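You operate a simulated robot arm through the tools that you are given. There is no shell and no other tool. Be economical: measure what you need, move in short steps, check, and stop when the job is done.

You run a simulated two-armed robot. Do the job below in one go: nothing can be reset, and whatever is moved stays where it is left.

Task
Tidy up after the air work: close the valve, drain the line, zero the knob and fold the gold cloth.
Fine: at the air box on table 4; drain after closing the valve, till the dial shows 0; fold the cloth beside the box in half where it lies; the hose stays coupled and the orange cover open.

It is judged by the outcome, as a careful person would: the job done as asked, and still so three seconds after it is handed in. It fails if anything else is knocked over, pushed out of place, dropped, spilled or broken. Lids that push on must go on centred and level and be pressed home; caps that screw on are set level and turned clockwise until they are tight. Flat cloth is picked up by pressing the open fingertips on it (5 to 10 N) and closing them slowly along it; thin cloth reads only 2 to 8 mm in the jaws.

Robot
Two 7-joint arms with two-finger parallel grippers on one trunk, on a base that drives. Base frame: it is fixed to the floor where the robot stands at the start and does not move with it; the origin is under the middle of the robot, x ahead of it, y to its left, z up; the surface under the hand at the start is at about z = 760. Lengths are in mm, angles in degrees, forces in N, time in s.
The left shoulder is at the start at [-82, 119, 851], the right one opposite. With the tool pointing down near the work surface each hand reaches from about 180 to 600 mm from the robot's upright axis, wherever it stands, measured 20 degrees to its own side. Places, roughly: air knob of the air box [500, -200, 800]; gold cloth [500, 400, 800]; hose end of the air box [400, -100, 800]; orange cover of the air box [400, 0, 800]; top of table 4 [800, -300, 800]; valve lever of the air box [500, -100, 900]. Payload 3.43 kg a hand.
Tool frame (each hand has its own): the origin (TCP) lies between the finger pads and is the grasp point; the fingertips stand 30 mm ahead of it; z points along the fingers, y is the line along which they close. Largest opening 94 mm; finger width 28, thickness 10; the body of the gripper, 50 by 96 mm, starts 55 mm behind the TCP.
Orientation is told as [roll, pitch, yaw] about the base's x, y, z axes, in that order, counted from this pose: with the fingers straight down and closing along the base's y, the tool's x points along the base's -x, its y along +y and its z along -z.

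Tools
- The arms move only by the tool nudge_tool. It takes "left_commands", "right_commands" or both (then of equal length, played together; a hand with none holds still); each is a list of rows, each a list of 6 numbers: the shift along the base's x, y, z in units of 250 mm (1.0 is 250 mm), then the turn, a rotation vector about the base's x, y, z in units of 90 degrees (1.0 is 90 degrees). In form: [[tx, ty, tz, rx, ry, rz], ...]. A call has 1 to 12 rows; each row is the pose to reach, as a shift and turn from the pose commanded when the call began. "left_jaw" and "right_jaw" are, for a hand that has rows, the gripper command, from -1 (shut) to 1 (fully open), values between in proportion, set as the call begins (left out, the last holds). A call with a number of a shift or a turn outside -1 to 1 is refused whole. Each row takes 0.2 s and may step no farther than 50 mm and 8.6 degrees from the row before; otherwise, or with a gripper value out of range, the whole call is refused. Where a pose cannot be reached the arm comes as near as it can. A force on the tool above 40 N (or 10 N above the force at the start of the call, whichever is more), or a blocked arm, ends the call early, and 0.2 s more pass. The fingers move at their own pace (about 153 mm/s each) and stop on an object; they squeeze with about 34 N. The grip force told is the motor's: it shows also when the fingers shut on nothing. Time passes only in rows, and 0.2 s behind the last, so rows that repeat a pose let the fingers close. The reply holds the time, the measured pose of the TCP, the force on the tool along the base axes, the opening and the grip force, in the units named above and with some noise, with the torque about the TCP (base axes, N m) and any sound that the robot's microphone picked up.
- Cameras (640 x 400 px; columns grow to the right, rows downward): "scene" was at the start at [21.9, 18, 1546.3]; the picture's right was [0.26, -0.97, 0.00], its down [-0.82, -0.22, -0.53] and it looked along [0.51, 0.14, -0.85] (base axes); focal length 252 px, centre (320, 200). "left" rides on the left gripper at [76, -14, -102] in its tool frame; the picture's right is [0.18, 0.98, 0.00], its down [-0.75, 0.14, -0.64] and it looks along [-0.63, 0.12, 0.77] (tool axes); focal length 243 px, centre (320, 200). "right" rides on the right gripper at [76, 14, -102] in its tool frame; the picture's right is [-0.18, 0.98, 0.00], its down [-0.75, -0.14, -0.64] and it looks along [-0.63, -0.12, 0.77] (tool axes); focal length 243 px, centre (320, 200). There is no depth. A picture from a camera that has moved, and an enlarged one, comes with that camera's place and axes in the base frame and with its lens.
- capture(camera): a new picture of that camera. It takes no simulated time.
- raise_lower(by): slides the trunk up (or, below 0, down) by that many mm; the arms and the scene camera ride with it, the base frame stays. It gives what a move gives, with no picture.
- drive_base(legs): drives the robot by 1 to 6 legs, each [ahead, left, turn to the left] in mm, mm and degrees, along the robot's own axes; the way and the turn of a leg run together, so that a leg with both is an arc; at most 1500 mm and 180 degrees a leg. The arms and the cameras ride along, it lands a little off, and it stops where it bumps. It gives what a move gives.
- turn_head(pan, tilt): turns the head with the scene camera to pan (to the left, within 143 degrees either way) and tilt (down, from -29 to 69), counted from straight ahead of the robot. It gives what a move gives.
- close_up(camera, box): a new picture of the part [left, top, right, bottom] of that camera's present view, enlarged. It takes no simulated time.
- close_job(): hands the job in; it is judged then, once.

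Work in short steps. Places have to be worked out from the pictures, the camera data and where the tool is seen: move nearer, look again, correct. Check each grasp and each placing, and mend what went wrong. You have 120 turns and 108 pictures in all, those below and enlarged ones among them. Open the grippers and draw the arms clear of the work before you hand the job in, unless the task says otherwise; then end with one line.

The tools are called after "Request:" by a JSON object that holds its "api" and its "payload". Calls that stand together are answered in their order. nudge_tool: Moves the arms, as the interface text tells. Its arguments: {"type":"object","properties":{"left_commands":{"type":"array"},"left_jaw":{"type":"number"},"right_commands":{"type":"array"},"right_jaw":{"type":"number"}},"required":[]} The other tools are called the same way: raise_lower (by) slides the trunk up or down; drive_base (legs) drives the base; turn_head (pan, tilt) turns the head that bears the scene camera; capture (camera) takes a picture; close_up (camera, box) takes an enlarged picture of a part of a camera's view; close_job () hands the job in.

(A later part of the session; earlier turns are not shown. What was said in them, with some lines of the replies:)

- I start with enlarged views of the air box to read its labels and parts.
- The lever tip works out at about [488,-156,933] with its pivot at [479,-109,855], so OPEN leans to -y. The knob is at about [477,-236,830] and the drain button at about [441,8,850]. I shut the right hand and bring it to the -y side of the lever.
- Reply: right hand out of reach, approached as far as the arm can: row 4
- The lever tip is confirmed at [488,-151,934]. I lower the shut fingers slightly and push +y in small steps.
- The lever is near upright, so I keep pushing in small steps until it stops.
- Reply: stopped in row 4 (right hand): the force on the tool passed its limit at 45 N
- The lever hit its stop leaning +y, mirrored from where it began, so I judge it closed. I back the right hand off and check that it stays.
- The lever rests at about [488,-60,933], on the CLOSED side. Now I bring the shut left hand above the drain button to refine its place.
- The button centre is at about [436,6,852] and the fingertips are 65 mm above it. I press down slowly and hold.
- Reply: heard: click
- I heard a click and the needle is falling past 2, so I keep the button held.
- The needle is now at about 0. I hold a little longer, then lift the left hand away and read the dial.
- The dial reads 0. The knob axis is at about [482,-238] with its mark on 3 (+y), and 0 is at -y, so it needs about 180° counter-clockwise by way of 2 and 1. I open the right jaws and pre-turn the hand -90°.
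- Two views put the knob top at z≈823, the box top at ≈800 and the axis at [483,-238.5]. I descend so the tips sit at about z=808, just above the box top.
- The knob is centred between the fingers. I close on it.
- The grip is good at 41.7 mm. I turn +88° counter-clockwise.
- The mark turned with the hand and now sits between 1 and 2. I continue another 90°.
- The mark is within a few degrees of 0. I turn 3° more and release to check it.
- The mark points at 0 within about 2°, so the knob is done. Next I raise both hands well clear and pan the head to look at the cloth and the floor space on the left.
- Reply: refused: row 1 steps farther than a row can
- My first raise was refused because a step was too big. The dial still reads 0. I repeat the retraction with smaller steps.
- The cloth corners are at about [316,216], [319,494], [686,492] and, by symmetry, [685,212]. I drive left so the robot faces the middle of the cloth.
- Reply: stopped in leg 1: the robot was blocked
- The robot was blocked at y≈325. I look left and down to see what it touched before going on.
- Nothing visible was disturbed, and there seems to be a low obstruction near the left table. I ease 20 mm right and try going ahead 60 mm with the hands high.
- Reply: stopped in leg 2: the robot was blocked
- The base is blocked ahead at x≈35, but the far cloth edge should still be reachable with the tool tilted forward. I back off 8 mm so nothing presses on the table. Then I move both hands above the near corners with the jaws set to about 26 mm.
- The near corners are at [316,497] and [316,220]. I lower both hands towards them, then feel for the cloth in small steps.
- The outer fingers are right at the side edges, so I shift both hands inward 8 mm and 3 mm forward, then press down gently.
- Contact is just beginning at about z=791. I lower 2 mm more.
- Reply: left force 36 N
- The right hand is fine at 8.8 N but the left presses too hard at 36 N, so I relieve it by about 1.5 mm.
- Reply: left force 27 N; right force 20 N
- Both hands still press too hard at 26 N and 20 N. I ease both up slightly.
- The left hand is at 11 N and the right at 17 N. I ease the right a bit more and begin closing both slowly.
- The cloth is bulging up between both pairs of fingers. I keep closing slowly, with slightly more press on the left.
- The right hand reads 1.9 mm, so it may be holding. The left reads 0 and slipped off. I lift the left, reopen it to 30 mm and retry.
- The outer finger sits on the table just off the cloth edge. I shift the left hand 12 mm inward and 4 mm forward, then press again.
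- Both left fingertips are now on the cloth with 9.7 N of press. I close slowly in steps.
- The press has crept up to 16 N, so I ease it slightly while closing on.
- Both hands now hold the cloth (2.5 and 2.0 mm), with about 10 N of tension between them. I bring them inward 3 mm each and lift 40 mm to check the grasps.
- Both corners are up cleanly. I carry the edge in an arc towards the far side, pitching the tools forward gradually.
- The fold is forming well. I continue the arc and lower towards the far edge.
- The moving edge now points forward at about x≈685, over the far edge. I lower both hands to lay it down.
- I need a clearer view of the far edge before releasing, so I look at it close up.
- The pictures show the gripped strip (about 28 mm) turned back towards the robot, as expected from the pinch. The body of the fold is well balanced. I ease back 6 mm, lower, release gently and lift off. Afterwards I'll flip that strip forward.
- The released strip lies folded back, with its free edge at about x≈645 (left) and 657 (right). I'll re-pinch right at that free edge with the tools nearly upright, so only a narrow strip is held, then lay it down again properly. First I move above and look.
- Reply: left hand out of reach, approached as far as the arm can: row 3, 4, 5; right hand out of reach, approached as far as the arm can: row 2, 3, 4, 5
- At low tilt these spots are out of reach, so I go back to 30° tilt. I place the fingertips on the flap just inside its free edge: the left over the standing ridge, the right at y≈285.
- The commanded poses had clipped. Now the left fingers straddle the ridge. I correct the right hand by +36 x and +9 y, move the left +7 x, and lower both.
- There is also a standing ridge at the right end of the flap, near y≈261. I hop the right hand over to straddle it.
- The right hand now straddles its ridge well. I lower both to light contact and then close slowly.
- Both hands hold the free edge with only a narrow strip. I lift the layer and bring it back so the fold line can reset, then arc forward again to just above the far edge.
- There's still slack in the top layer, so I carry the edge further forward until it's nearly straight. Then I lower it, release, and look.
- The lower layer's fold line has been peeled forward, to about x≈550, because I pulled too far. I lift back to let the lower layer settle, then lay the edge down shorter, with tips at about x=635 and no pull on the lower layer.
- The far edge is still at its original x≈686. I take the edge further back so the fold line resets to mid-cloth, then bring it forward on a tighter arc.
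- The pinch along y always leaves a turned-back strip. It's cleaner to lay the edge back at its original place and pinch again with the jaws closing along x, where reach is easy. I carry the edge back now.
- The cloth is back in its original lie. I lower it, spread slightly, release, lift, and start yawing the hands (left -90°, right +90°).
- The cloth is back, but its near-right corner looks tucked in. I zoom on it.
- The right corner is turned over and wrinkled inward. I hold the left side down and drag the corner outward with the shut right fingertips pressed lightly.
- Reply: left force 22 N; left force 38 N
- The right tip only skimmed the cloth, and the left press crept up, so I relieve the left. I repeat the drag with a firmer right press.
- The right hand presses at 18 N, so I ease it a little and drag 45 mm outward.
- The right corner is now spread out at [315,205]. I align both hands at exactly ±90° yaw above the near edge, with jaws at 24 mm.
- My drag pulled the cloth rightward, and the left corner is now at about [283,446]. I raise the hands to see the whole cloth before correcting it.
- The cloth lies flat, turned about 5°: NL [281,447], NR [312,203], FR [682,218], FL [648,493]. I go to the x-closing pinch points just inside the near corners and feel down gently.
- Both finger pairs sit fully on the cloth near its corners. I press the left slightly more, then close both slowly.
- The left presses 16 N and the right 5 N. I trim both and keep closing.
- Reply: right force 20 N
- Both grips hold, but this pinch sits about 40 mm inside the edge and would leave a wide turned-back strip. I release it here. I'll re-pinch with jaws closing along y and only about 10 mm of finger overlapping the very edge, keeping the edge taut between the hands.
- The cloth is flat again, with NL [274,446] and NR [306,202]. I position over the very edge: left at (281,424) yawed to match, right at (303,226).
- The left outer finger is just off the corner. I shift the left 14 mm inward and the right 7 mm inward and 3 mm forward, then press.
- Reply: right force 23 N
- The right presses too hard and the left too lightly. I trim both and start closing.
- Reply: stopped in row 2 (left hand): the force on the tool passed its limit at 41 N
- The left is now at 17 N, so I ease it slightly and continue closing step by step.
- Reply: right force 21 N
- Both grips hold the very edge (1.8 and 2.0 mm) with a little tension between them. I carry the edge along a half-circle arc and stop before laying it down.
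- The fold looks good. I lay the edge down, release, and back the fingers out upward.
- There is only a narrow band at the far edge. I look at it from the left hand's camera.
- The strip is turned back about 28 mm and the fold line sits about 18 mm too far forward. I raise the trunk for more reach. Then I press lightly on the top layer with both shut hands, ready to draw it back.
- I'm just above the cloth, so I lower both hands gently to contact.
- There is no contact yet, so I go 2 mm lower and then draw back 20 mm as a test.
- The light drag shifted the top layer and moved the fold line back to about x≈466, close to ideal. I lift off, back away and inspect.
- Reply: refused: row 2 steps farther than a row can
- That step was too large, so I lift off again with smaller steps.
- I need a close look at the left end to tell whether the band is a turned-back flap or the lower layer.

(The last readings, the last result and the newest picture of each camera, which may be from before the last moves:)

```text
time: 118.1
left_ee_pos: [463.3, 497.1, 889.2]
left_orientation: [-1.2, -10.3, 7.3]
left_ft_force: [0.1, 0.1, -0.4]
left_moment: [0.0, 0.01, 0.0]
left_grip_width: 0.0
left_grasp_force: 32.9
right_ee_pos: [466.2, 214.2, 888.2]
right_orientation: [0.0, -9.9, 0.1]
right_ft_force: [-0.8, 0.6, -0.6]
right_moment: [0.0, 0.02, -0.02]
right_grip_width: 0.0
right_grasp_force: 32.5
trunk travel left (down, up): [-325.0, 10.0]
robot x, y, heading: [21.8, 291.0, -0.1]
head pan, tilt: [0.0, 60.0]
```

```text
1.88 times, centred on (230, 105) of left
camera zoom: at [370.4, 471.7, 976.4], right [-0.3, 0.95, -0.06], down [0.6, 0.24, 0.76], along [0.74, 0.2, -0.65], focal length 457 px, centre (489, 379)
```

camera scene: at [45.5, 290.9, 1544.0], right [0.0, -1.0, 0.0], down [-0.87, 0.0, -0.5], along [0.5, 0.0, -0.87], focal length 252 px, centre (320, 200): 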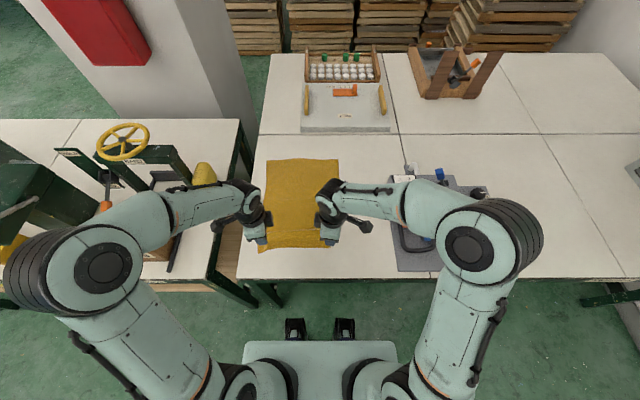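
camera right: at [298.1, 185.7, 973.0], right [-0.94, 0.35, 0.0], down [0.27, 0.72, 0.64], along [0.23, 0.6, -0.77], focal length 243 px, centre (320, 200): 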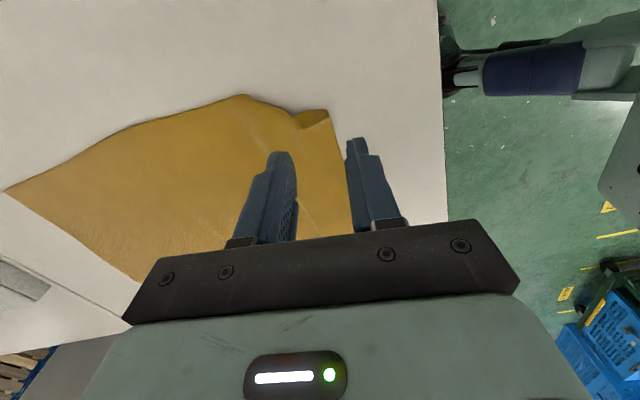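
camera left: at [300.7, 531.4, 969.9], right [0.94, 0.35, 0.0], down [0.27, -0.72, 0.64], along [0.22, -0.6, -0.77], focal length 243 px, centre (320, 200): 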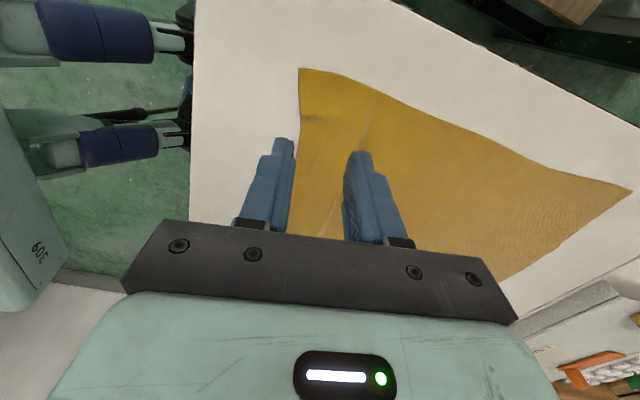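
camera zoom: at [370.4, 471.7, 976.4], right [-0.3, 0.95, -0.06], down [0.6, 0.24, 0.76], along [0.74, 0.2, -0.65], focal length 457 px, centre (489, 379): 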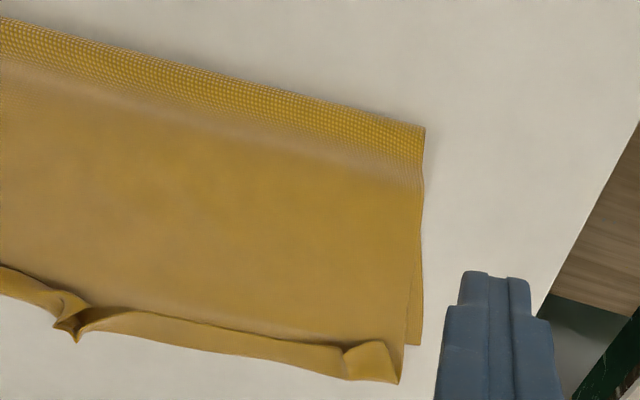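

The view shows the top layer is too long: its crest is at about x≈635 with a 30 mm flap turned back, and the lower corner is at about [597,484]. I'll regrip the flap at its free edge (left ≈[608,452], right ≈[634,270]), bring it back about 70 mm and lay it down again.

Request:
{"api": "nudge_tool", "payload": {"left_commands": [[0.15, -0.05, 0, 0, -0.05, 0], [0.3, -0.1, 0, 0, -0.1, 0], [0.44, -0.15, -0.04, 0, -0.16, 0], [0.56, -0.18, -0.14, 0, -0.22, 0], [0.58, -0.18, -0.25, 0, -0.22, 0], [0.58, -0.18, -0.31, 0, -0.22, 0], [0.58, -0.18, -0.31, 0, -0.22, 0]], "right_commands": [[0.15, 0.05, 0, 0, -0.05, 0], [0.32, 0.1, 0, 0, -0.1, 0], [0.48, 0.16, -0.04, 0, -0.16, 0], [0.62, 0.224, -0.12, 0, -0.22, 0], [0.68, 0.224, -0.25, 0, -0.22, 0], [0.68, 0.224, -0.31, 0, -0.22, 0], [0.68, 0.224, -0.31, 0, -0.22, 0]], "left_jaw": -0.45, "right_jaw": -0.45}}

Request:
{"api": "close_up", "payload": {"camera": "left", "box": [160, 80, 420, 240]}}

Request:
{"api": "close_up", "payload": {"camera": "right", "box": [220, 80, 480, 240]}}

```text
time: 119.7
left_ee_pos: [608.1, 452.2, 812.7]
left_orientation: [-4.2, -29.7, 8.4]
left_ft_force: [-0.3, 0.6, -0.3]
left_moment: [-0.01, -0.02, -0.01]
left_grip_width: 25.8
left_grasp_force: 0.0
right_ee_pos: [635.7, 269.2, 810.9]
right_orientation: [-0.3, -29.7, 0.1]
right_ft_force: [-0.3, 0.7, -0.3]
right_moment: [0.0, 0.02, 0.01]
right_grip_width: 26.0
right_grasp_force: 0.0
trunk travel left (down, up): [-325.0, 10.0]
robot x, y, heading: [24.3, 294.0, -0.3]
head pan, tilt: [0.0, 60.0]
```

```text
2.46 times, centred on (290, 160) of left
camera zoom: at [492.1, 427.4, 863.7], right [-0.27, 0.95, -0.15], down [0.31, 0.24, 0.92], along [0.91, 0.2, -0.36], focal length 597 px, centre (394, 298)
```

zoom: 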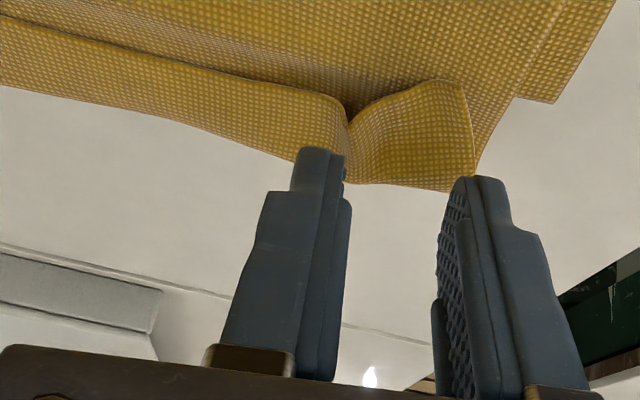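

```text
2.46 times, centred on (350, 160) of right
camera zoom: at [519.5, 283.8, 861.4], right [0.16, 0.98, 0.09], down [0.34, -0.14, 0.93], along [0.93, -0.12, -0.35], focal length 597 px, centre (246, 298)
```

zoom: 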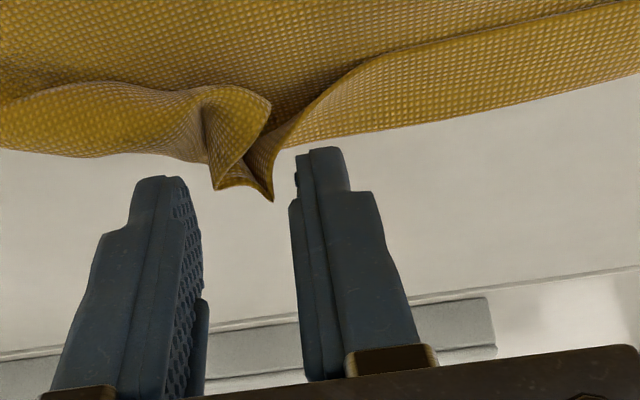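

The right ridge is centred between its fingers. The left ridge is about 11 mm toward -y, so I shift the left hand, lower both and close slowly.

Request:
{"api": "nudge_tool", "payload": {"left_commands": [[0, -0.044, 0, 0, 0, 0], [0, -0.044, -0.03, 0, 0, 0], [0, -0.044, -0.055, 0, 0, 0], [0, -0.044, -0.062, 0, 0, 0]], "right_commands": [[0, 0, 0, 0, 0, 0], [0, 0, -0.03, 0, 0, 0], [0, 0, -0.05, 0, 0, 0], [0, 0, -0.056, 0, 0, 0]]}}

Request:
{"api": "nudge_tool", "payload": {"left_commands": [[0, 0, 0, 0, 0, 0]], "right_commands": [[0, 0, 0, 0, 0, 0]], "left_jaw": -0.64, "right_jaw": -0.64}}

Request:
{"api": "nudge_tool", "payload": {"left_commands": [[0, 0, 0, 0, 0, 0]], "right_commands": [[0, 0, 0, 0, 0, 0]], "left_jaw": -0.82, "right_jaw": -0.82}}

Request:
{"api": "nudge_tool", "payload": {"left_commands": [[0, 0, 0, 0, 0, 0], [0, 0, 0, 0, 0, 0]], "right_commands": [[0, 0, 0, 0, 0, 0], [0, 0, 0, 0, 0, 0]], "left_jaw": -1, "right_jaw": -1}}

```text
time: 120.7
left_ee_pos: [608.0, 441.9, 797.2]
left_orientation: [-4.3, -29.9, 8.5]
left_ft_force: [-0.8, 1.0, 3.4]
left_moment: [0.06, 0.01, 0.04]
left_grip_width: 25.8
left_grasp_force: 0.1
right_ee_pos: [637.3, 269.0, 797.5]
right_orientation: [-0.1, -29.6, 0.0]
right_ft_force: [0.0, 0.0, -0.7]
right_moment: [-0.02, -0.01, 0.01]
right_grip_width: 25.9
right_grasp_force: 0.0
trunk travel left (down, up): [-325.0, 10.0]
robot x, y, heading: [23.5, 291.8, -0.3]
head pan, tilt: [0.0, 60.0]
```

```text
time: 121.1
left_ee_pos: [608.7, 441.4, 795.9]
left_orientation: [-4.2, -29.7, 8.4]
left_ft_force: [-0.1, 0.3, 2.6]
left_moment: [0.07, -0.01, 0.01]
left_grip_width: 17.2
left_grasp_force: 0.3
right_ee_pos: [638.5, 268.9, 795.7]
right_orientation: [-0.2, -29.7, 0.0]
right_ft_force: [0.3, 0.3, 0.4]
right_moment: [0.0, 0.01, 0.0]
right_grip_width: 16.9
right_grasp_force: 0.1
trunk travel left (down, up): [-325.0, 10.0]
robot x, y, heading: [21.6, 291.3, -0.2]
head pan, tilt: [0.0, 60.0]
```

```text
time: 121.5
left_ee_pos: [608.0, 441.5, 795.7]
left_orientation: [-4.2, -29.7, 8.3]
left_ft_force: [-0.7, -0.3, 2.3]
left_moment: [0.0, 0.0, -0.01]
left_grip_width: 8.0
left_grasp_force: 0.1
right_ee_pos: [636.2, 269.0, 795.3]
right_orientation: [-0.2, -29.7, 0.1]
right_ft_force: [0.1, -0.4, -0.2]
right_moment: [-0.01, -0.02, 0.01]
right_grip_width: 8.6
right_grasp_force: 0.3
trunk travel left (down, up): [-325.0, 10.0]
robot x, y, heading: [23.0, 287.3, 0.0]
head pan, tilt: [0.0, 60.0]
```

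```text
time: 122.1
left_ee_pos: [607.9, 440.8, 795.5]
left_orientation: [-4.2, -29.6, 8.4]
left_ft_force: [0.1, 0.8, 1.1]
left_moment: [-0.01, -0.02, 0.0]
left_grip_width: 0.0
left_grasp_force: 33.8
right_ee_pos: [637.5, 268.2, 796.8]
right_orientation: [-0.2, -29.8, 0.0]
right_ft_force: [-0.7, 0.5, 0.6]
right_moment: [0.02, -0.01, -0.01]
right_grip_width: 2.6
right_grasp_force: 34.1
trunk travel left (down, up): [-325.0, 10.0]
robot x, y, heading: [24.3, 294.2, -0.0]
head pan, tilt: [0.0, 60.0]
```

The right holds (2.6 mm) but the left missed. I reopen the left, move 10 mm further onto the flap, press properly and close again.

Request:
{"api": "nudge_tool", "payload": {"left_commands": [[0, 0, 0.05, 0, 0, 0], [0.04, 0, 0.05, 0, 0, 0], [0.04, 0, 0.01, 0, 0, 0], [0.04, 0, -0.006, 0, 0, 0], [0.04, 0, -0.01, 0, 0, 0]], "left_jaw": -0.4}}

```text
time: 123.3
left_ee_pos: [618.2, 441.9, 796.3]
left_orientation: [-4.3, -30.0, 8.4]
left_ft_force: [-2.5, 1.1, 11.9]
left_moment: [0.2, 0.04, 0.02]
left_grip_width: 28.4
left_grasp_force: 0.0
right_ee_pos: [637.0, 269.3, 798.7]
right_orientation: [-0.2, -29.6, 0.0]
right_ft_force: [0.3, 0.2, 0.0]
right_moment: [-0.03, 0.0, -0.01]
right_grip_width: 2.4
right_grasp_force: 34.3
trunk travel left (down, up): [-325.0, 10.0]
robot x, y, heading: [23.6, 290.5, -0.3]
head pan, tilt: [0.0, 60.0]
```

The press is good at 12 N. I close the left slowly.

Request:
{"api": "nudge_tool", "payload": {"left_commands": [[0, 0, 0, 0, 0, 0]], "left_jaw": -0.52}}

Request:
{"api": "nudge_tool", "payload": {"left_commands": [[0, 0, 0, 0, 0, 0]], "left_jaw": -0.64}}

Request:
{"api": "nudge_tool", "payload": {"left_commands": [[0, 0, 0, 0, 0, 0]], "left_jaw": -0.76}}

Request:
{"api": "nudge_tool", "payload": {"left_commands": [[0, 0, 0, 0, 0, 0]], "left_jaw": -0.87}}

Request:
{"api": "nudge_tool", "payload": {"left_commands": [[0, 0, 0, 0, 0, 0], [0, 0, 0, 0, 0, 0]], "left_jaw": -1}}

```text
time: 123.7
left_ee_pos: [618.6, 440.8, 796.0]
left_orientation: [-4.4, -29.8, 8.3]
left_ft_force: [1.1, -2.1, 13.0]
left_moment: [0.14, -0.07, 0.0]
left_grip_width: 20.8
left_grasp_force: 0.1
right_ee_pos: [636.8, 268.7, 796.8]
right_orientation: [-0.2, -29.7, 0.1]
right_ft_force: [0.4, 0.7, -0.2]
right_moment: [0.03, 0.0, 0.01]
right_grip_width: 2.6
right_grasp_force: 33.9
trunk travel left (down, up): [-325.0, 10.0]
robot x, y, heading: [20.7, 291.4, -0.2]
head pan, tilt: [0.0, 60.0]
```

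```text
time: 124.1
left_ee_pos: [617.8, 441.9, 796.3]
left_orientation: [-4.2, -30.0, 8.3]
left_ft_force: [1.7, -2.0, 16.0]
left_moment: [0.13, -0.12, 0.01]
left_grip_width: 15.6
left_grasp_force: 0.0
right_ee_pos: [636.9, 268.7, 796.8]
right_orientation: [-0.2, -29.7, 0.0]
right_ft_force: [0.4, 0.2, 0.0]
right_moment: [-0.01, 0.03, -0.01]
right_grip_width: 2.6
right_grasp_force: 34.2
trunk travel left (down, up): [-325.0, 10.0]
robot x, y, heading: [24.5, 291.7, -0.3]
head pan, tilt: [0.0, 60.0]
```

```text
time: 124.5
left_ee_pos: [617.9, 441.3, 795.3]
left_orientation: [-4.2, -29.9, 8.4]
left_ft_force: [2.3, -0.9, 16.5]
left_moment: [0.14, -0.15, 0.01]
left_grip_width: 10.0
left_grasp_force: 0.1
right_ee_pos: [636.7, 268.5, 796.1]
right_orientation: [-0.2, -29.7, 0.1]
right_ft_force: [-0.1, 0.3, -0.1]
right_moment: [0.01, -0.01, -0.01]
right_grip_width: 2.5
right_grasp_force: 33.8
trunk travel left (down, up): [-325.0, 10.0]
robot x, y, heading: [24.4, 290.1, -0.5]
head pan, tilt: [0.0, 60.0]
```

```text
time: 124.9
left_ee_pos: [617.6, 440.9, 793.5]
left_orientation: [-4.1, -29.9, 8.4]
left_ft_force: [1.8, -1.1, 17.8]
left_moment: [0.06, -0.12, -0.02]
left_grip_width: 4.3
left_grasp_force: 0.1
right_ee_pos: [637.1, 268.9, 798.0]
right_orientation: [-0.3, -29.7, 0.0]
right_ft_force: [0.5, -0.1, 0.5]
right_moment: [-0.01, 0.01, 0.0]
right_grip_width: 2.3
right_grasp_force: 34.1
trunk travel left (down, up): [-325.0, 10.0]
robot x, y, heading: [26.1, 290.4, -0.1]
head pan, tilt: [0.0, 60.0]
```

```text
time: 125.5
left_ee_pos: [617.9, 442.8, 796.1]
left_orientation: [-4.2, -29.9, 8.4]
left_ft_force: [1.6, 4.5, 19.2]
left_moment: [0.23, -0.11, 0.05]
left_grip_width: 0.2
left_grasp_force: 33.1
right_ee_pos: [636.2, 269.3, 798.0]
right_orientation: [-0.2, -29.7, 0.0]
right_ft_force: [-0.5, 0.4, 0.2]
right_moment: [-0.02, 0.01, 0.0]
right_grip_width: 2.3
right_grasp_force: 33.9
trunk travel left (down, up): [-325.0, 10.0]
robot x, y, heading: [22.4, 290.2, -0.2]
head pan, tilt: [0.0, 60.0]
```

The left slipped again. I lift it slightly and look at where the flap edge is relative to its fingers.

Request:
{"api": "nudge_tool", "payload": {"left_commands": [[0, 0, 0.05, 0, 0, 0], [0, 0, 0.07, 0, 0, 0]], "left_jaw": -0.4}}

Request:
{"api": "close_up", "payload": {"camera": "left", "box": [160, 60, 420, 240]}}

```text
time: 126.1
left_ee_pos: [615.7, 443.1, 809.0]
left_orientation: [-4.2, -29.6, 8.3]
left_ft_force: [0.0, -0.1, 0.0]
left_moment: [0.0, 0.0, 0.01]
left_grip_width: 28.3
left_grasp_force: 0.0
right_ee_pos: [635.8, 268.2, 796.2]
right_orientation: [-0.3, -29.6, 0.0]
right_ft_force: [-0.9, -0.1, 0.3]
right_moment: [-0.01, -0.02, 0.02]
right_grip_width: 2.5
right_grasp_force: 33.9
trunk travel left (down, up): [-325.0, 10.0]
robot x, y, heading: [24.0, 294.1, -0.0]
head pan, tilt: [0.0, 60.0]
```

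```text
2.22 times, centred on (290, 150) of left
camera zoom: at [500.1, 417.2, 860.9], right [-0.27, 0.95, -0.15], down [0.32, 0.23, 0.92], along [0.91, 0.2, -0.36], focal length 539 px, centre (387, 311)
```

zoom: 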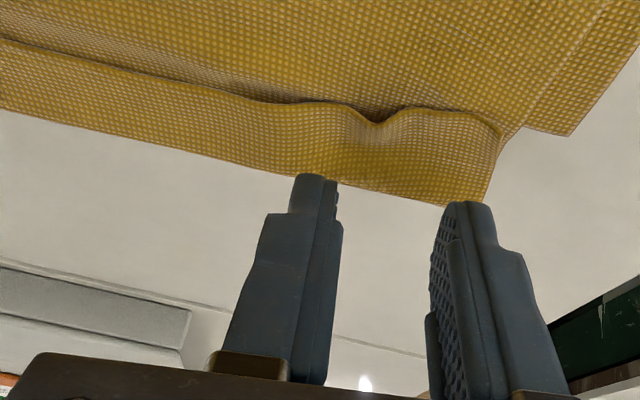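

The flap's free edge is at x≈605 and its crest at x≈640. I reduce the left tilt to 15° for flatter contact and press again on the flap.

Request:
{"api": "nudge_tool", "payload": {"left_commands": [[-0.02, 0, 0.02, 0, 0.08, 0], [-0.036, 0, 0.02, 0, 0.165, 0], [-0.036, 0, -0.03, 0, 0.165, 0], [-0.036, 0, -0.05, 0, 0.165, 0], [-0.036, 0, -0.058, 0, 0.165, 0]]}}

```text
time: 127.3
left_ee_pos: [608.0, 442.1, 795.5]
left_orientation: [-2.0, -15.2, 7.6]
left_ft_force: [-0.4, 0.1, 1.6]
left_moment: [0.05, 0.02, 0.0]
left_grip_width: 28.1
left_grasp_force: 0.1
right_ee_pos: [638.4, 268.3, 796.8]
right_orientation: [-0.2, -29.6, 0.1]
right_ft_force: [0.2, -0.2, 0.8]
right_moment: [-0.03, 0.03, 0.01]
right_grip_width: 2.4
right_grasp_force: 34.2
trunk travel left (down, up): [-325.0, 10.0]
robot x, y, heading: [21.7, 289.1, -0.4]
head pan, tilt: [0.0, 60.0]
```

Contact is light at 1.6 N. I press about 1.2 mm more and close in small steps.

Request:
{"api": "nudge_tool", "payload": {"left_commands": [[0, 0, -0.005, 0, 0, 0]], "left_jaw": -0.45}}

Request:
{"api": "nudge_tool", "payload": {"left_commands": [[0, 0, 0, 0, 0, 0]], "left_jaw": -0.55}}

Request:
{"api": "nudge_tool", "payload": {"left_commands": [[0, 0, 0, 0, 0, 0]], "left_jaw": -0.65}}

Request:
{"api": "nudge_tool", "payload": {"left_commands": [[0, 0, 0, 0, 0, 0]], "left_jaw": -0.75}}

Request:
{"api": "nudge_tool", "payload": {"left_commands": [[0, 0, 0, 0, 0, 0]], "left_jaw": -0.84}}

Request:
{"api": "nudge_tool", "payload": {"left_commands": [[0, 0, 0, 0, 0, 0], [0, 0, 0, 0, 0, 0]], "left_jaw": -1}}

```text
time: 127.7
left_ee_pos: [607.6, 441.8, 796.2]
left_orientation: [-2.0, -15.2, 7.5]
left_ft_force: [-1.1, -0.4, 5.3]
left_moment: [0.05, 0.05, 0.04]
left_grip_width: 25.3
left_grasp_force: 0.0
right_ee_pos: [636.7, 269.5, 797.1]
right_orientation: [-0.2, -29.7, -0.1]
right_ft_force: [0.6, -0.1, 0.1]
right_moment: [0.0, 0.03, -0.01]
right_grip_width: 2.6
right_grasp_force: 34.1
trunk travel left (down, up): [-325.0, 10.0]
robot x, y, heading: [23.2, 292.0, -0.3]
head pan, tilt: [0.0, 60.0]
```

```text
time: 128.1
left_ee_pos: [607.4, 440.8, 796.4]
left_orientation: [-2.1, -15.1, 7.4]
left_ft_force: [0.4, -0.3, 5.5]
left_moment: [0.04, 0.02, -0.01]
left_grip_width: 20.9
left_grasp_force: 0.0
right_ee_pos: [636.1, 268.9, 796.9]
right_orientation: [-0.2, -29.7, 0.1]
right_ft_force: [0.5, 0.1, 0.0]
right_moment: [0.01, -0.01, 0.0]
right_grip_width: 2.3
right_grasp_force: 34.5
trunk travel left (down, up): [-325.0, 10.0]
robot x, y, heading: [24.8, 287.3, -0.2]
head pan, tilt: [0.0, 60.0]
```

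```text
time: 128.5
left_ee_pos: [610.1, 441.7, 795.0]
left_orientation: [-2.0, -15.1, 7.5]
left_ft_force: [-0.3, -0.7, 6.1]
left_moment: [0.07, 0.01, 0.0]
left_grip_width: 16.0
left_grasp_force: 0.2
right_ee_pos: [636.4, 268.9, 796.8]
right_orientation: [-0.3, -29.7, 0.0]
right_ft_force: [0.2, -0.3, -0.1]
right_moment: [-0.01, 0.02, 0.03]
right_grip_width: 2.5
right_grasp_force: 34.5
trunk travel left (down, up): [-325.0, 10.0]
robot x, y, heading: [21.4, 289.7, 0.0]
head pan, tilt: [0.0, 60.0]
```

```text
time: 128.9
left_ee_pos: [608.4, 440.7, 794.9]
left_orientation: [-1.9, -15.1, 7.5]
left_ft_force: [1.2, -1.1, 5.8]
left_moment: [-0.01, 0.03, 0.0]
left_grip_width: 11.4
left_grasp_force: 0.1
right_ee_pos: [637.0, 268.4, 797.1]
right_orientation: [-0.2, -29.6, 0.1]
right_ft_force: [0.1, 0.4, -0.1]
right_moment: [-0.01, -0.02, 0.01]
right_grip_width: 2.5
right_grasp_force: 34.1
trunk travel left (down, up): [-325.0, 10.0]
robot x, y, heading: [19.8, 289.3, -0.2]
head pan, tilt: [0.0, 60.0]
```

```text
time: 129.3
left_ee_pos: [608.0, 440.9, 796.2]
left_orientation: [-2.0, -15.1, 7.5]
left_ft_force: [0.0, -2.1, 6.5]
left_moment: [0.02, 0.01, -0.04]
left_grip_width: 6.8
left_grasp_force: 0.3
right_ee_pos: [636.2, 269.6, 795.8]
right_orientation: [-0.2, -29.8, 0.0]
right_ft_force: [-0.3, 0.1, 0.4]
right_moment: [0.01, -0.04, -0.01]
right_grip_width: 2.4
right_grasp_force: 33.7
trunk travel left (down, up): [-325.0, 10.0]
robot x, y, heading: [28.6, 291.0, -0.1]
head pan, tilt: [0.0, 60.0]
```

```text
time: 129.9
left_ee_pos: [607.5, 441.3, 795.4]
left_orientation: [-2.0, -15.1, 7.5]
left_ft_force: [-0.4, 1.1, 5.8]
left_moment: [0.08, 0.05, -0.03]
left_grip_width: 0.0
left_grasp_force: 33.7
right_ee_pos: [637.0, 269.0, 796.6]
right_orientation: [-0.1, -29.8, 0.0]
right_ft_force: [0.6, -0.2, -0.1]
right_moment: [-0.02, 0.03, -0.02]
right_grip_width: 2.5
right_grasp_force: 34.5
trunk travel left (down, up): [-325.0, 10.0]
robot x, y, heading: [25.9, 289.8, -0.1]
head pan, tilt: [0.0, 60.0]
```

It missed again with only 6 N of press. My successful pinches were at 12–16 N, so I retry with a firmer press.

Request:
{"api": "nudge_tool", "payload": {"left_commands": [[0, 0, 0.03, 0, 0, 0], [0.012, 0, 0.03, 0, 0, 0], [0.012, 0, 0, 0, 0, 0], [0.012, 0, -0.006, 0, 0, 0], [0.012, 0, -0.009, 0, 0, 0]], "left_jaw": -0.4}}

Request:
{"api": "nudge_tool", "payload": {"left_commands": [[0, 0, 0, 0, 0, 0]], "left_jaw": -0.48}}

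Request:
{"api": "nudge_tool", "payload": {"left_commands": [[0, 0, 0, 0, 0, 0]], "left_jaw": -0.56}}

```text
time: 131.1
left_ee_pos: [612.1, 443.0, 795.7]
left_orientation: [-2.1, -15.2, 7.5]
left_ft_force: [-3.4, -1.3, 14.0]
left_moment: [0.23, 0.22, 0.06]
left_grip_width: 27.9
left_grasp_force: 0.1
right_ee_pos: [635.6, 269.1, 798.5]
right_orientation: [-0.1, -29.7, 0.0]
right_ft_force: [0.5, 0.8, -0.1]
right_moment: [0.04, 0.0, -0.02]
right_grip_width: 2.3
right_grasp_force: 33.8
trunk travel left (down, up): [-325.0, 10.0]
robot x, y, heading: [23.7, 289.0, -0.1]
head pan, tilt: [0.0, 60.0]
```

```text
time: 131.5
left_ee_pos: [611.8, 440.3, 794.6]
left_orientation: [-2.1, -15.4, 7.5]
left_ft_force: [1.1, -2.2, 16.1]
left_moment: [0.14, 0.04, 0.0]
left_grip_width: 23.0
left_grasp_force: 0.1
right_ee_pos: [636.8, 268.4, 797.6]
right_orientation: [-0.1, -29.7, 0.0]
right_ft_force: [-0.3, -0.7, 0.5]
right_moment: [0.02, 0.01, -0.01]
right_grip_width: 2.2
right_grasp_force: 33.8
trunk travel left (down, up): [-325.0, 10.0]
robot x, y, heading: [24.3, 291.1, 0.0]
head pan, tilt: [0.0, 60.0]
```

```text
time: 131.9
left_ee_pos: [611.9, 440.9, 794.6]
left_orientation: [-2.0, -15.3, 7.6]
left_ft_force: [2.7, -1.6, 18.3]
left_moment: [0.19, 0.02, 0.02]
left_grip_width: 19.3
left_grasp_force: 0.0
right_ee_pos: [636.4, 268.8, 796.9]
right_orientation: [0.0, -29.7, 0.0]
right_ft_force: [1.2, 0.0, 0.0]
right_moment: [-0.01, -0.02, -0.04]
right_grip_width: 2.6
right_grasp_force: 33.6
trunk travel left (down, up): [-325.0, 10.0]
robot x, y, heading: [21.1, 292.4, -0.4]
head pan, tilt: [0.0, 60.0]
```

The press holds at 16–18 N, so I keep closing.

Request:
{"api": "nudge_tool", "payload": {"left_commands": [[0, 0, 0.001, 0, 0, 0]], "left_jaw": -0.66}}

Request:
{"api": "nudge_tool", "payload": {"left_commands": [[0, 0, 0, 0, 0, 0]], "left_jaw": -0.76}}

Request:
{"api": "nudge_tool", "payload": {"left_commands": [[0, 0, 0, 0, 0, 0]], "left_jaw": -0.86}}

Request:
{"api": "nudge_tool", "payload": {"left_commands": [[0, 0, 0, 0, 0, 0], [0, 0, 0, 0, 0, 0]], "left_jaw": -1}}

```text
time: 132.3
left_ee_pos: [612.2, 440.5, 795.9]
left_orientation: [-2.0, -15.4, 7.5]
left_ft_force: [3.1, -1.5, 21.5]
left_moment: [0.2, 0.07, 0.0]
left_grip_width: 14.9
left_grasp_force: 0.0
right_ee_pos: [636.2, 269.0, 797.0]
right_orientation: [-0.2, -29.7, 0.0]
right_ft_force: [-0.1, 0.1, 0.4]
right_moment: [0.04, -0.04, -0.04]
right_grip_width: 2.6
right_grasp_force: 34.2
trunk travel left (down, up): [-325.0, 10.0]
robot x, y, heading: [24.8, 292.1, -0.1]
head pan, tilt: [0.0, 60.0]
```

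```text
time: 132.7
left_ee_pos: [611.9, 441.0, 795.7]
left_orientation: [-2.0, -15.2, 7.5]
left_ft_force: [2.9, -0.3, 22.6]
left_moment: [0.19, 0.06, 0.0]
left_grip_width: 10.8
left_grasp_force: 0.0
right_ee_pos: [636.2, 269.4, 797.1]
right_orientation: [-0.3, -29.8, -0.1]
right_ft_force: [0.1, -0.2, 0.7]
right_moment: [0.0, 0.0, -0.01]
right_grip_width: 2.6
right_grasp_force: 34.3
trunk travel left (down, up): [-325.0, 10.0]
robot x, y, heading: [20.4, 292.5, -0.2]
head pan, tilt: [0.0, 60.0]
```

```text
time: 133.1
left_ee_pos: [611.2, 441.8, 794.7]
left_orientation: [-2.0, -15.1, 7.5]
left_ft_force: [3.1, 0.8, 23.4]
left_moment: [0.18, 0.08, -0.05]
left_grip_width: 6.3
left_grasp_force: 0.1
right_ee_pos: [637.1, 268.8, 797.8]
right_orientation: [-0.2, -29.7, 0.1]
right_ft_force: [-0.1, -0.4, 0.1]
right_moment: [0.02, 0.02, 0.01]
right_grip_width: 2.6
right_grasp_force: 33.9
trunk travel left (down, up): [-325.0, 10.0]
robot x, y, heading: [24.9, 292.8, -0.1]
head pan, tilt: [0.0, 60.0]
```

```text
time: 133.7
left_ee_pos: [611.6, 442.5, 794.4]
left_orientation: [-2.1, -15.2, 7.5]
left_ft_force: [-0.6, 5.0, 23.6]
left_moment: [0.24, 0.14, -0.01]
left_grip_width: 0.0
left_grasp_force: 33.3
right_ee_pos: [635.4, 269.0, 797.7]
right_orientation: [-0.2, -29.6, 0.0]
right_ft_force: [-0.8, 0.5, 0.7]
right_moment: [0.0, 0.02, 0.0]
right_grip_width: 2.4
right_grasp_force: 34.2
trunk travel left (down, up): [-325.0, 10.0]
robot x, y, heading: [22.7, 288.8, -0.1]
head pan, tilt: [0.0, 60.0]
```

Repeated pinching on the stacked layers isn't taking. I release the right grip gently, lift both hands straight up, back off and check the state of the fold.

Request:
{"api": "nudge_tool", "payload": {"left_commands": [[0, 0, 0.05, 0, 0, 0], [0, 0, 0.15, 0, 0, 0], [-0.05, 0.05, 0.3, 0, 0, 0], [-0.17, 0.15, 0.38, 0, 0, 0], [-0.3, 0.25, 0.42, 0, 0, 0], [-0.42, 0.35, 0.45, 0, 0, 0], [-0.56, 0.45, 0.45, 0, 0, 0]], "right_commands": [[0, 0, 0, 0, 0, 0], [0, 0, 0.06, 0, 0, 0], [0, 0, 0.2, 0, 0, 0], [-0.1, -0.1, 0.3, 0, 0, 0], [-0.22, -0.2, 0.36, 0, 0, 0], [-0.35, -0.32, 0.42, 0, 0, 0], [-0.48, -0.45, 0.45, 0, 0, 0]], "left_jaw": -1, "right_jaw": -0.3}}

Request:
{"api": "close_up", "payload": {"camera": "scene", "box": [240, 140, 370, 240]}}

```text
time: 135.3
left_ee_pos: [471.3, 554.9, 906.7]
left_orientation: [-1.9, -15.1, 7.6]
left_ft_force: [-0.2, 0.2, 0.1]
left_moment: [0.0, 0.02, 0.01]
left_grip_width: 0.3
left_grasp_force: 33.1
right_ee_pos: [514.9, 157.1, 910.2]
right_orientation: [-0.1, -29.7, 0.0]
right_ft_force: [-1.1, -0.7, 0.5]
right_moment: [0.01, -0.01, -0.02]
right_grip_width: 32.7
right_grasp_force: 0.1
trunk travel left (down, up): [-325.0, 10.0]
robot x, y, heading: [21.9, 287.3, -0.2]
head pan, tilt: [0.0, 60.0]
```

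```text
4.00 times, centred on (305, 190) of scene
camera zoom: at [43.0, 290.9, 1598.2], right [0.0, -1.0, 0.0], down [-0.87, 0.0, -0.5], along [0.5, 0.0, -0.87], focal length 1008 px, centre (380, 240)
```

zoom: 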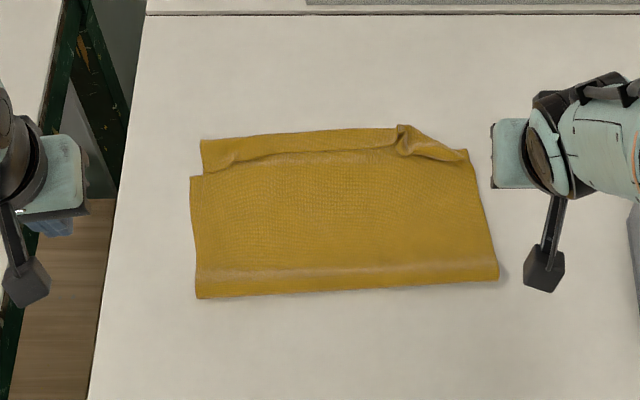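

The corners now lie within about 20 mm of their partners, the cloth is folded to half size and flat, and only a narrow hem is turned back. More handling would risk making it worse. I open both grippers, draw the arms well clear and check the air box one last time.

Request:
{"api": "nudge_tool", "payload": {"left_commands": [[-0.1, 0, 0.12, 0, 0.08, 0], [-0.2, 0, 0.26, 0, 0.16, 0], [-0.34, -0.05, 0.38, 0, 0.16, 0], [-0.48, -0.1, 0.48, 0, 0.16, 0], [-0.6, -0.14, 0.58, 0, 0.16, 0], [-0.6, -0.14, 0.58, 0, 0.16, 0]], "right_commands": [[-0.1, 0, 0.12, 0, 0.08, 0], [-0.2, 0, 0.26, 0, 0.16, 0], [-0.34, 0, 0.38, 0, 0.24, 0], [-0.48, 0, 0.48, 0, 0.32, 0], [-0.6, 0, 0.58, 0, 0.32, 0], [-0.7, 0, 0.64, 0, 0.32, 0]], "left_jaw": 1, "right_jaw": 1}}

Request:
{"api": "turn_head", "payload": {"pan": -15, "tilt": 55}}

Request:
{"api": "capture", "payload": {"camera": "scene"}}

```text
time: 136.7
left_ee_pos: [322.8, 520.6, 1052.4]
left_orientation: [-0.1, -0.7, 7.1]
left_ft_force: [0.1, -0.6, -0.3]
left_moment: [0.04, 0.01, -0.01]
left_grip_width: 94.2
left_grasp_force: 0.0
right_ee_pos: [341.0, 158.0, 1067.8]
right_orientation: [-0.2, -0.8, 0.0]
right_ft_force: [0.0, -0.9, -0.5]
right_moment: [0.04, -0.01, 0.0]
right_grip_width: 94.1
right_grasp_force: 0.1
trunk travel left (down, up): [-325.0, 10.0]
robot x, y, heading: [22.3, 290.5, -0.5]
head pan, tilt: [0.0, 60.0]
```

```text
time: 137.5
left_ee_pos: [322.7, 522.5, 1049.3]
left_orientation: [-0.2, -0.7, 7.2]
left_ft_force: [-0.5, -0.5, 0.2]
left_moment: [0.0, 0.0, -0.04]
left_grip_width: 94.0
left_grasp_force: 0.1
right_ee_pos: [342.2, 159.1, 1066.8]
right_orientation: [-0.2, -0.8, 0.1]
right_ft_force: [-0.6, -0.2, -0.5]
right_moment: [0.0, 0.02, -0.01]
right_grip_width: 94.0
right_grasp_force: 0.1
trunk travel left (down, up): [-325.0, 10.0]
robot x, y, heading: [25.2, 292.1, -0.0]
head pan, tilt: [-15.0, 55.0]
```

```text
2 pictures are left
camera scene: at [47.7, 272.5, 1604.4], right [-0.26, -0.97, 0.0], down [-0.79, 0.21, -0.57], along [0.55, -0.15, -0.82], focal length 252 px, centre (320, 200)
```

scene: 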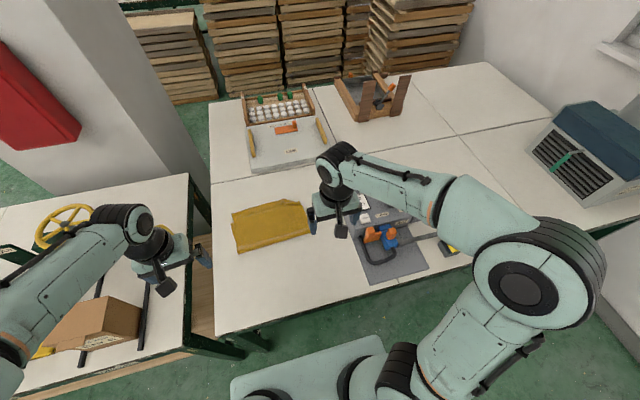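

Nothing else has been disturbed, the dial read 0 in the later views, and both arms are clear with grippers open. I hand the job in.

Request:
{"api": "close_job", "payload": {}}

```text
The job is handed in.
```

The air box is done, but the cloth fold is not neat. The valve is closed, the line is drained with the dial at 0, and the knob points to 0. The hose is still coupled and the orange cover still open. The gold cloth is folded in half with its corners about 20 mm apart, but a strip of about 30 mm is turned back along the far edge. The cloth also ended up turned about 5° and several centimetres nearer the robot than where it lay.
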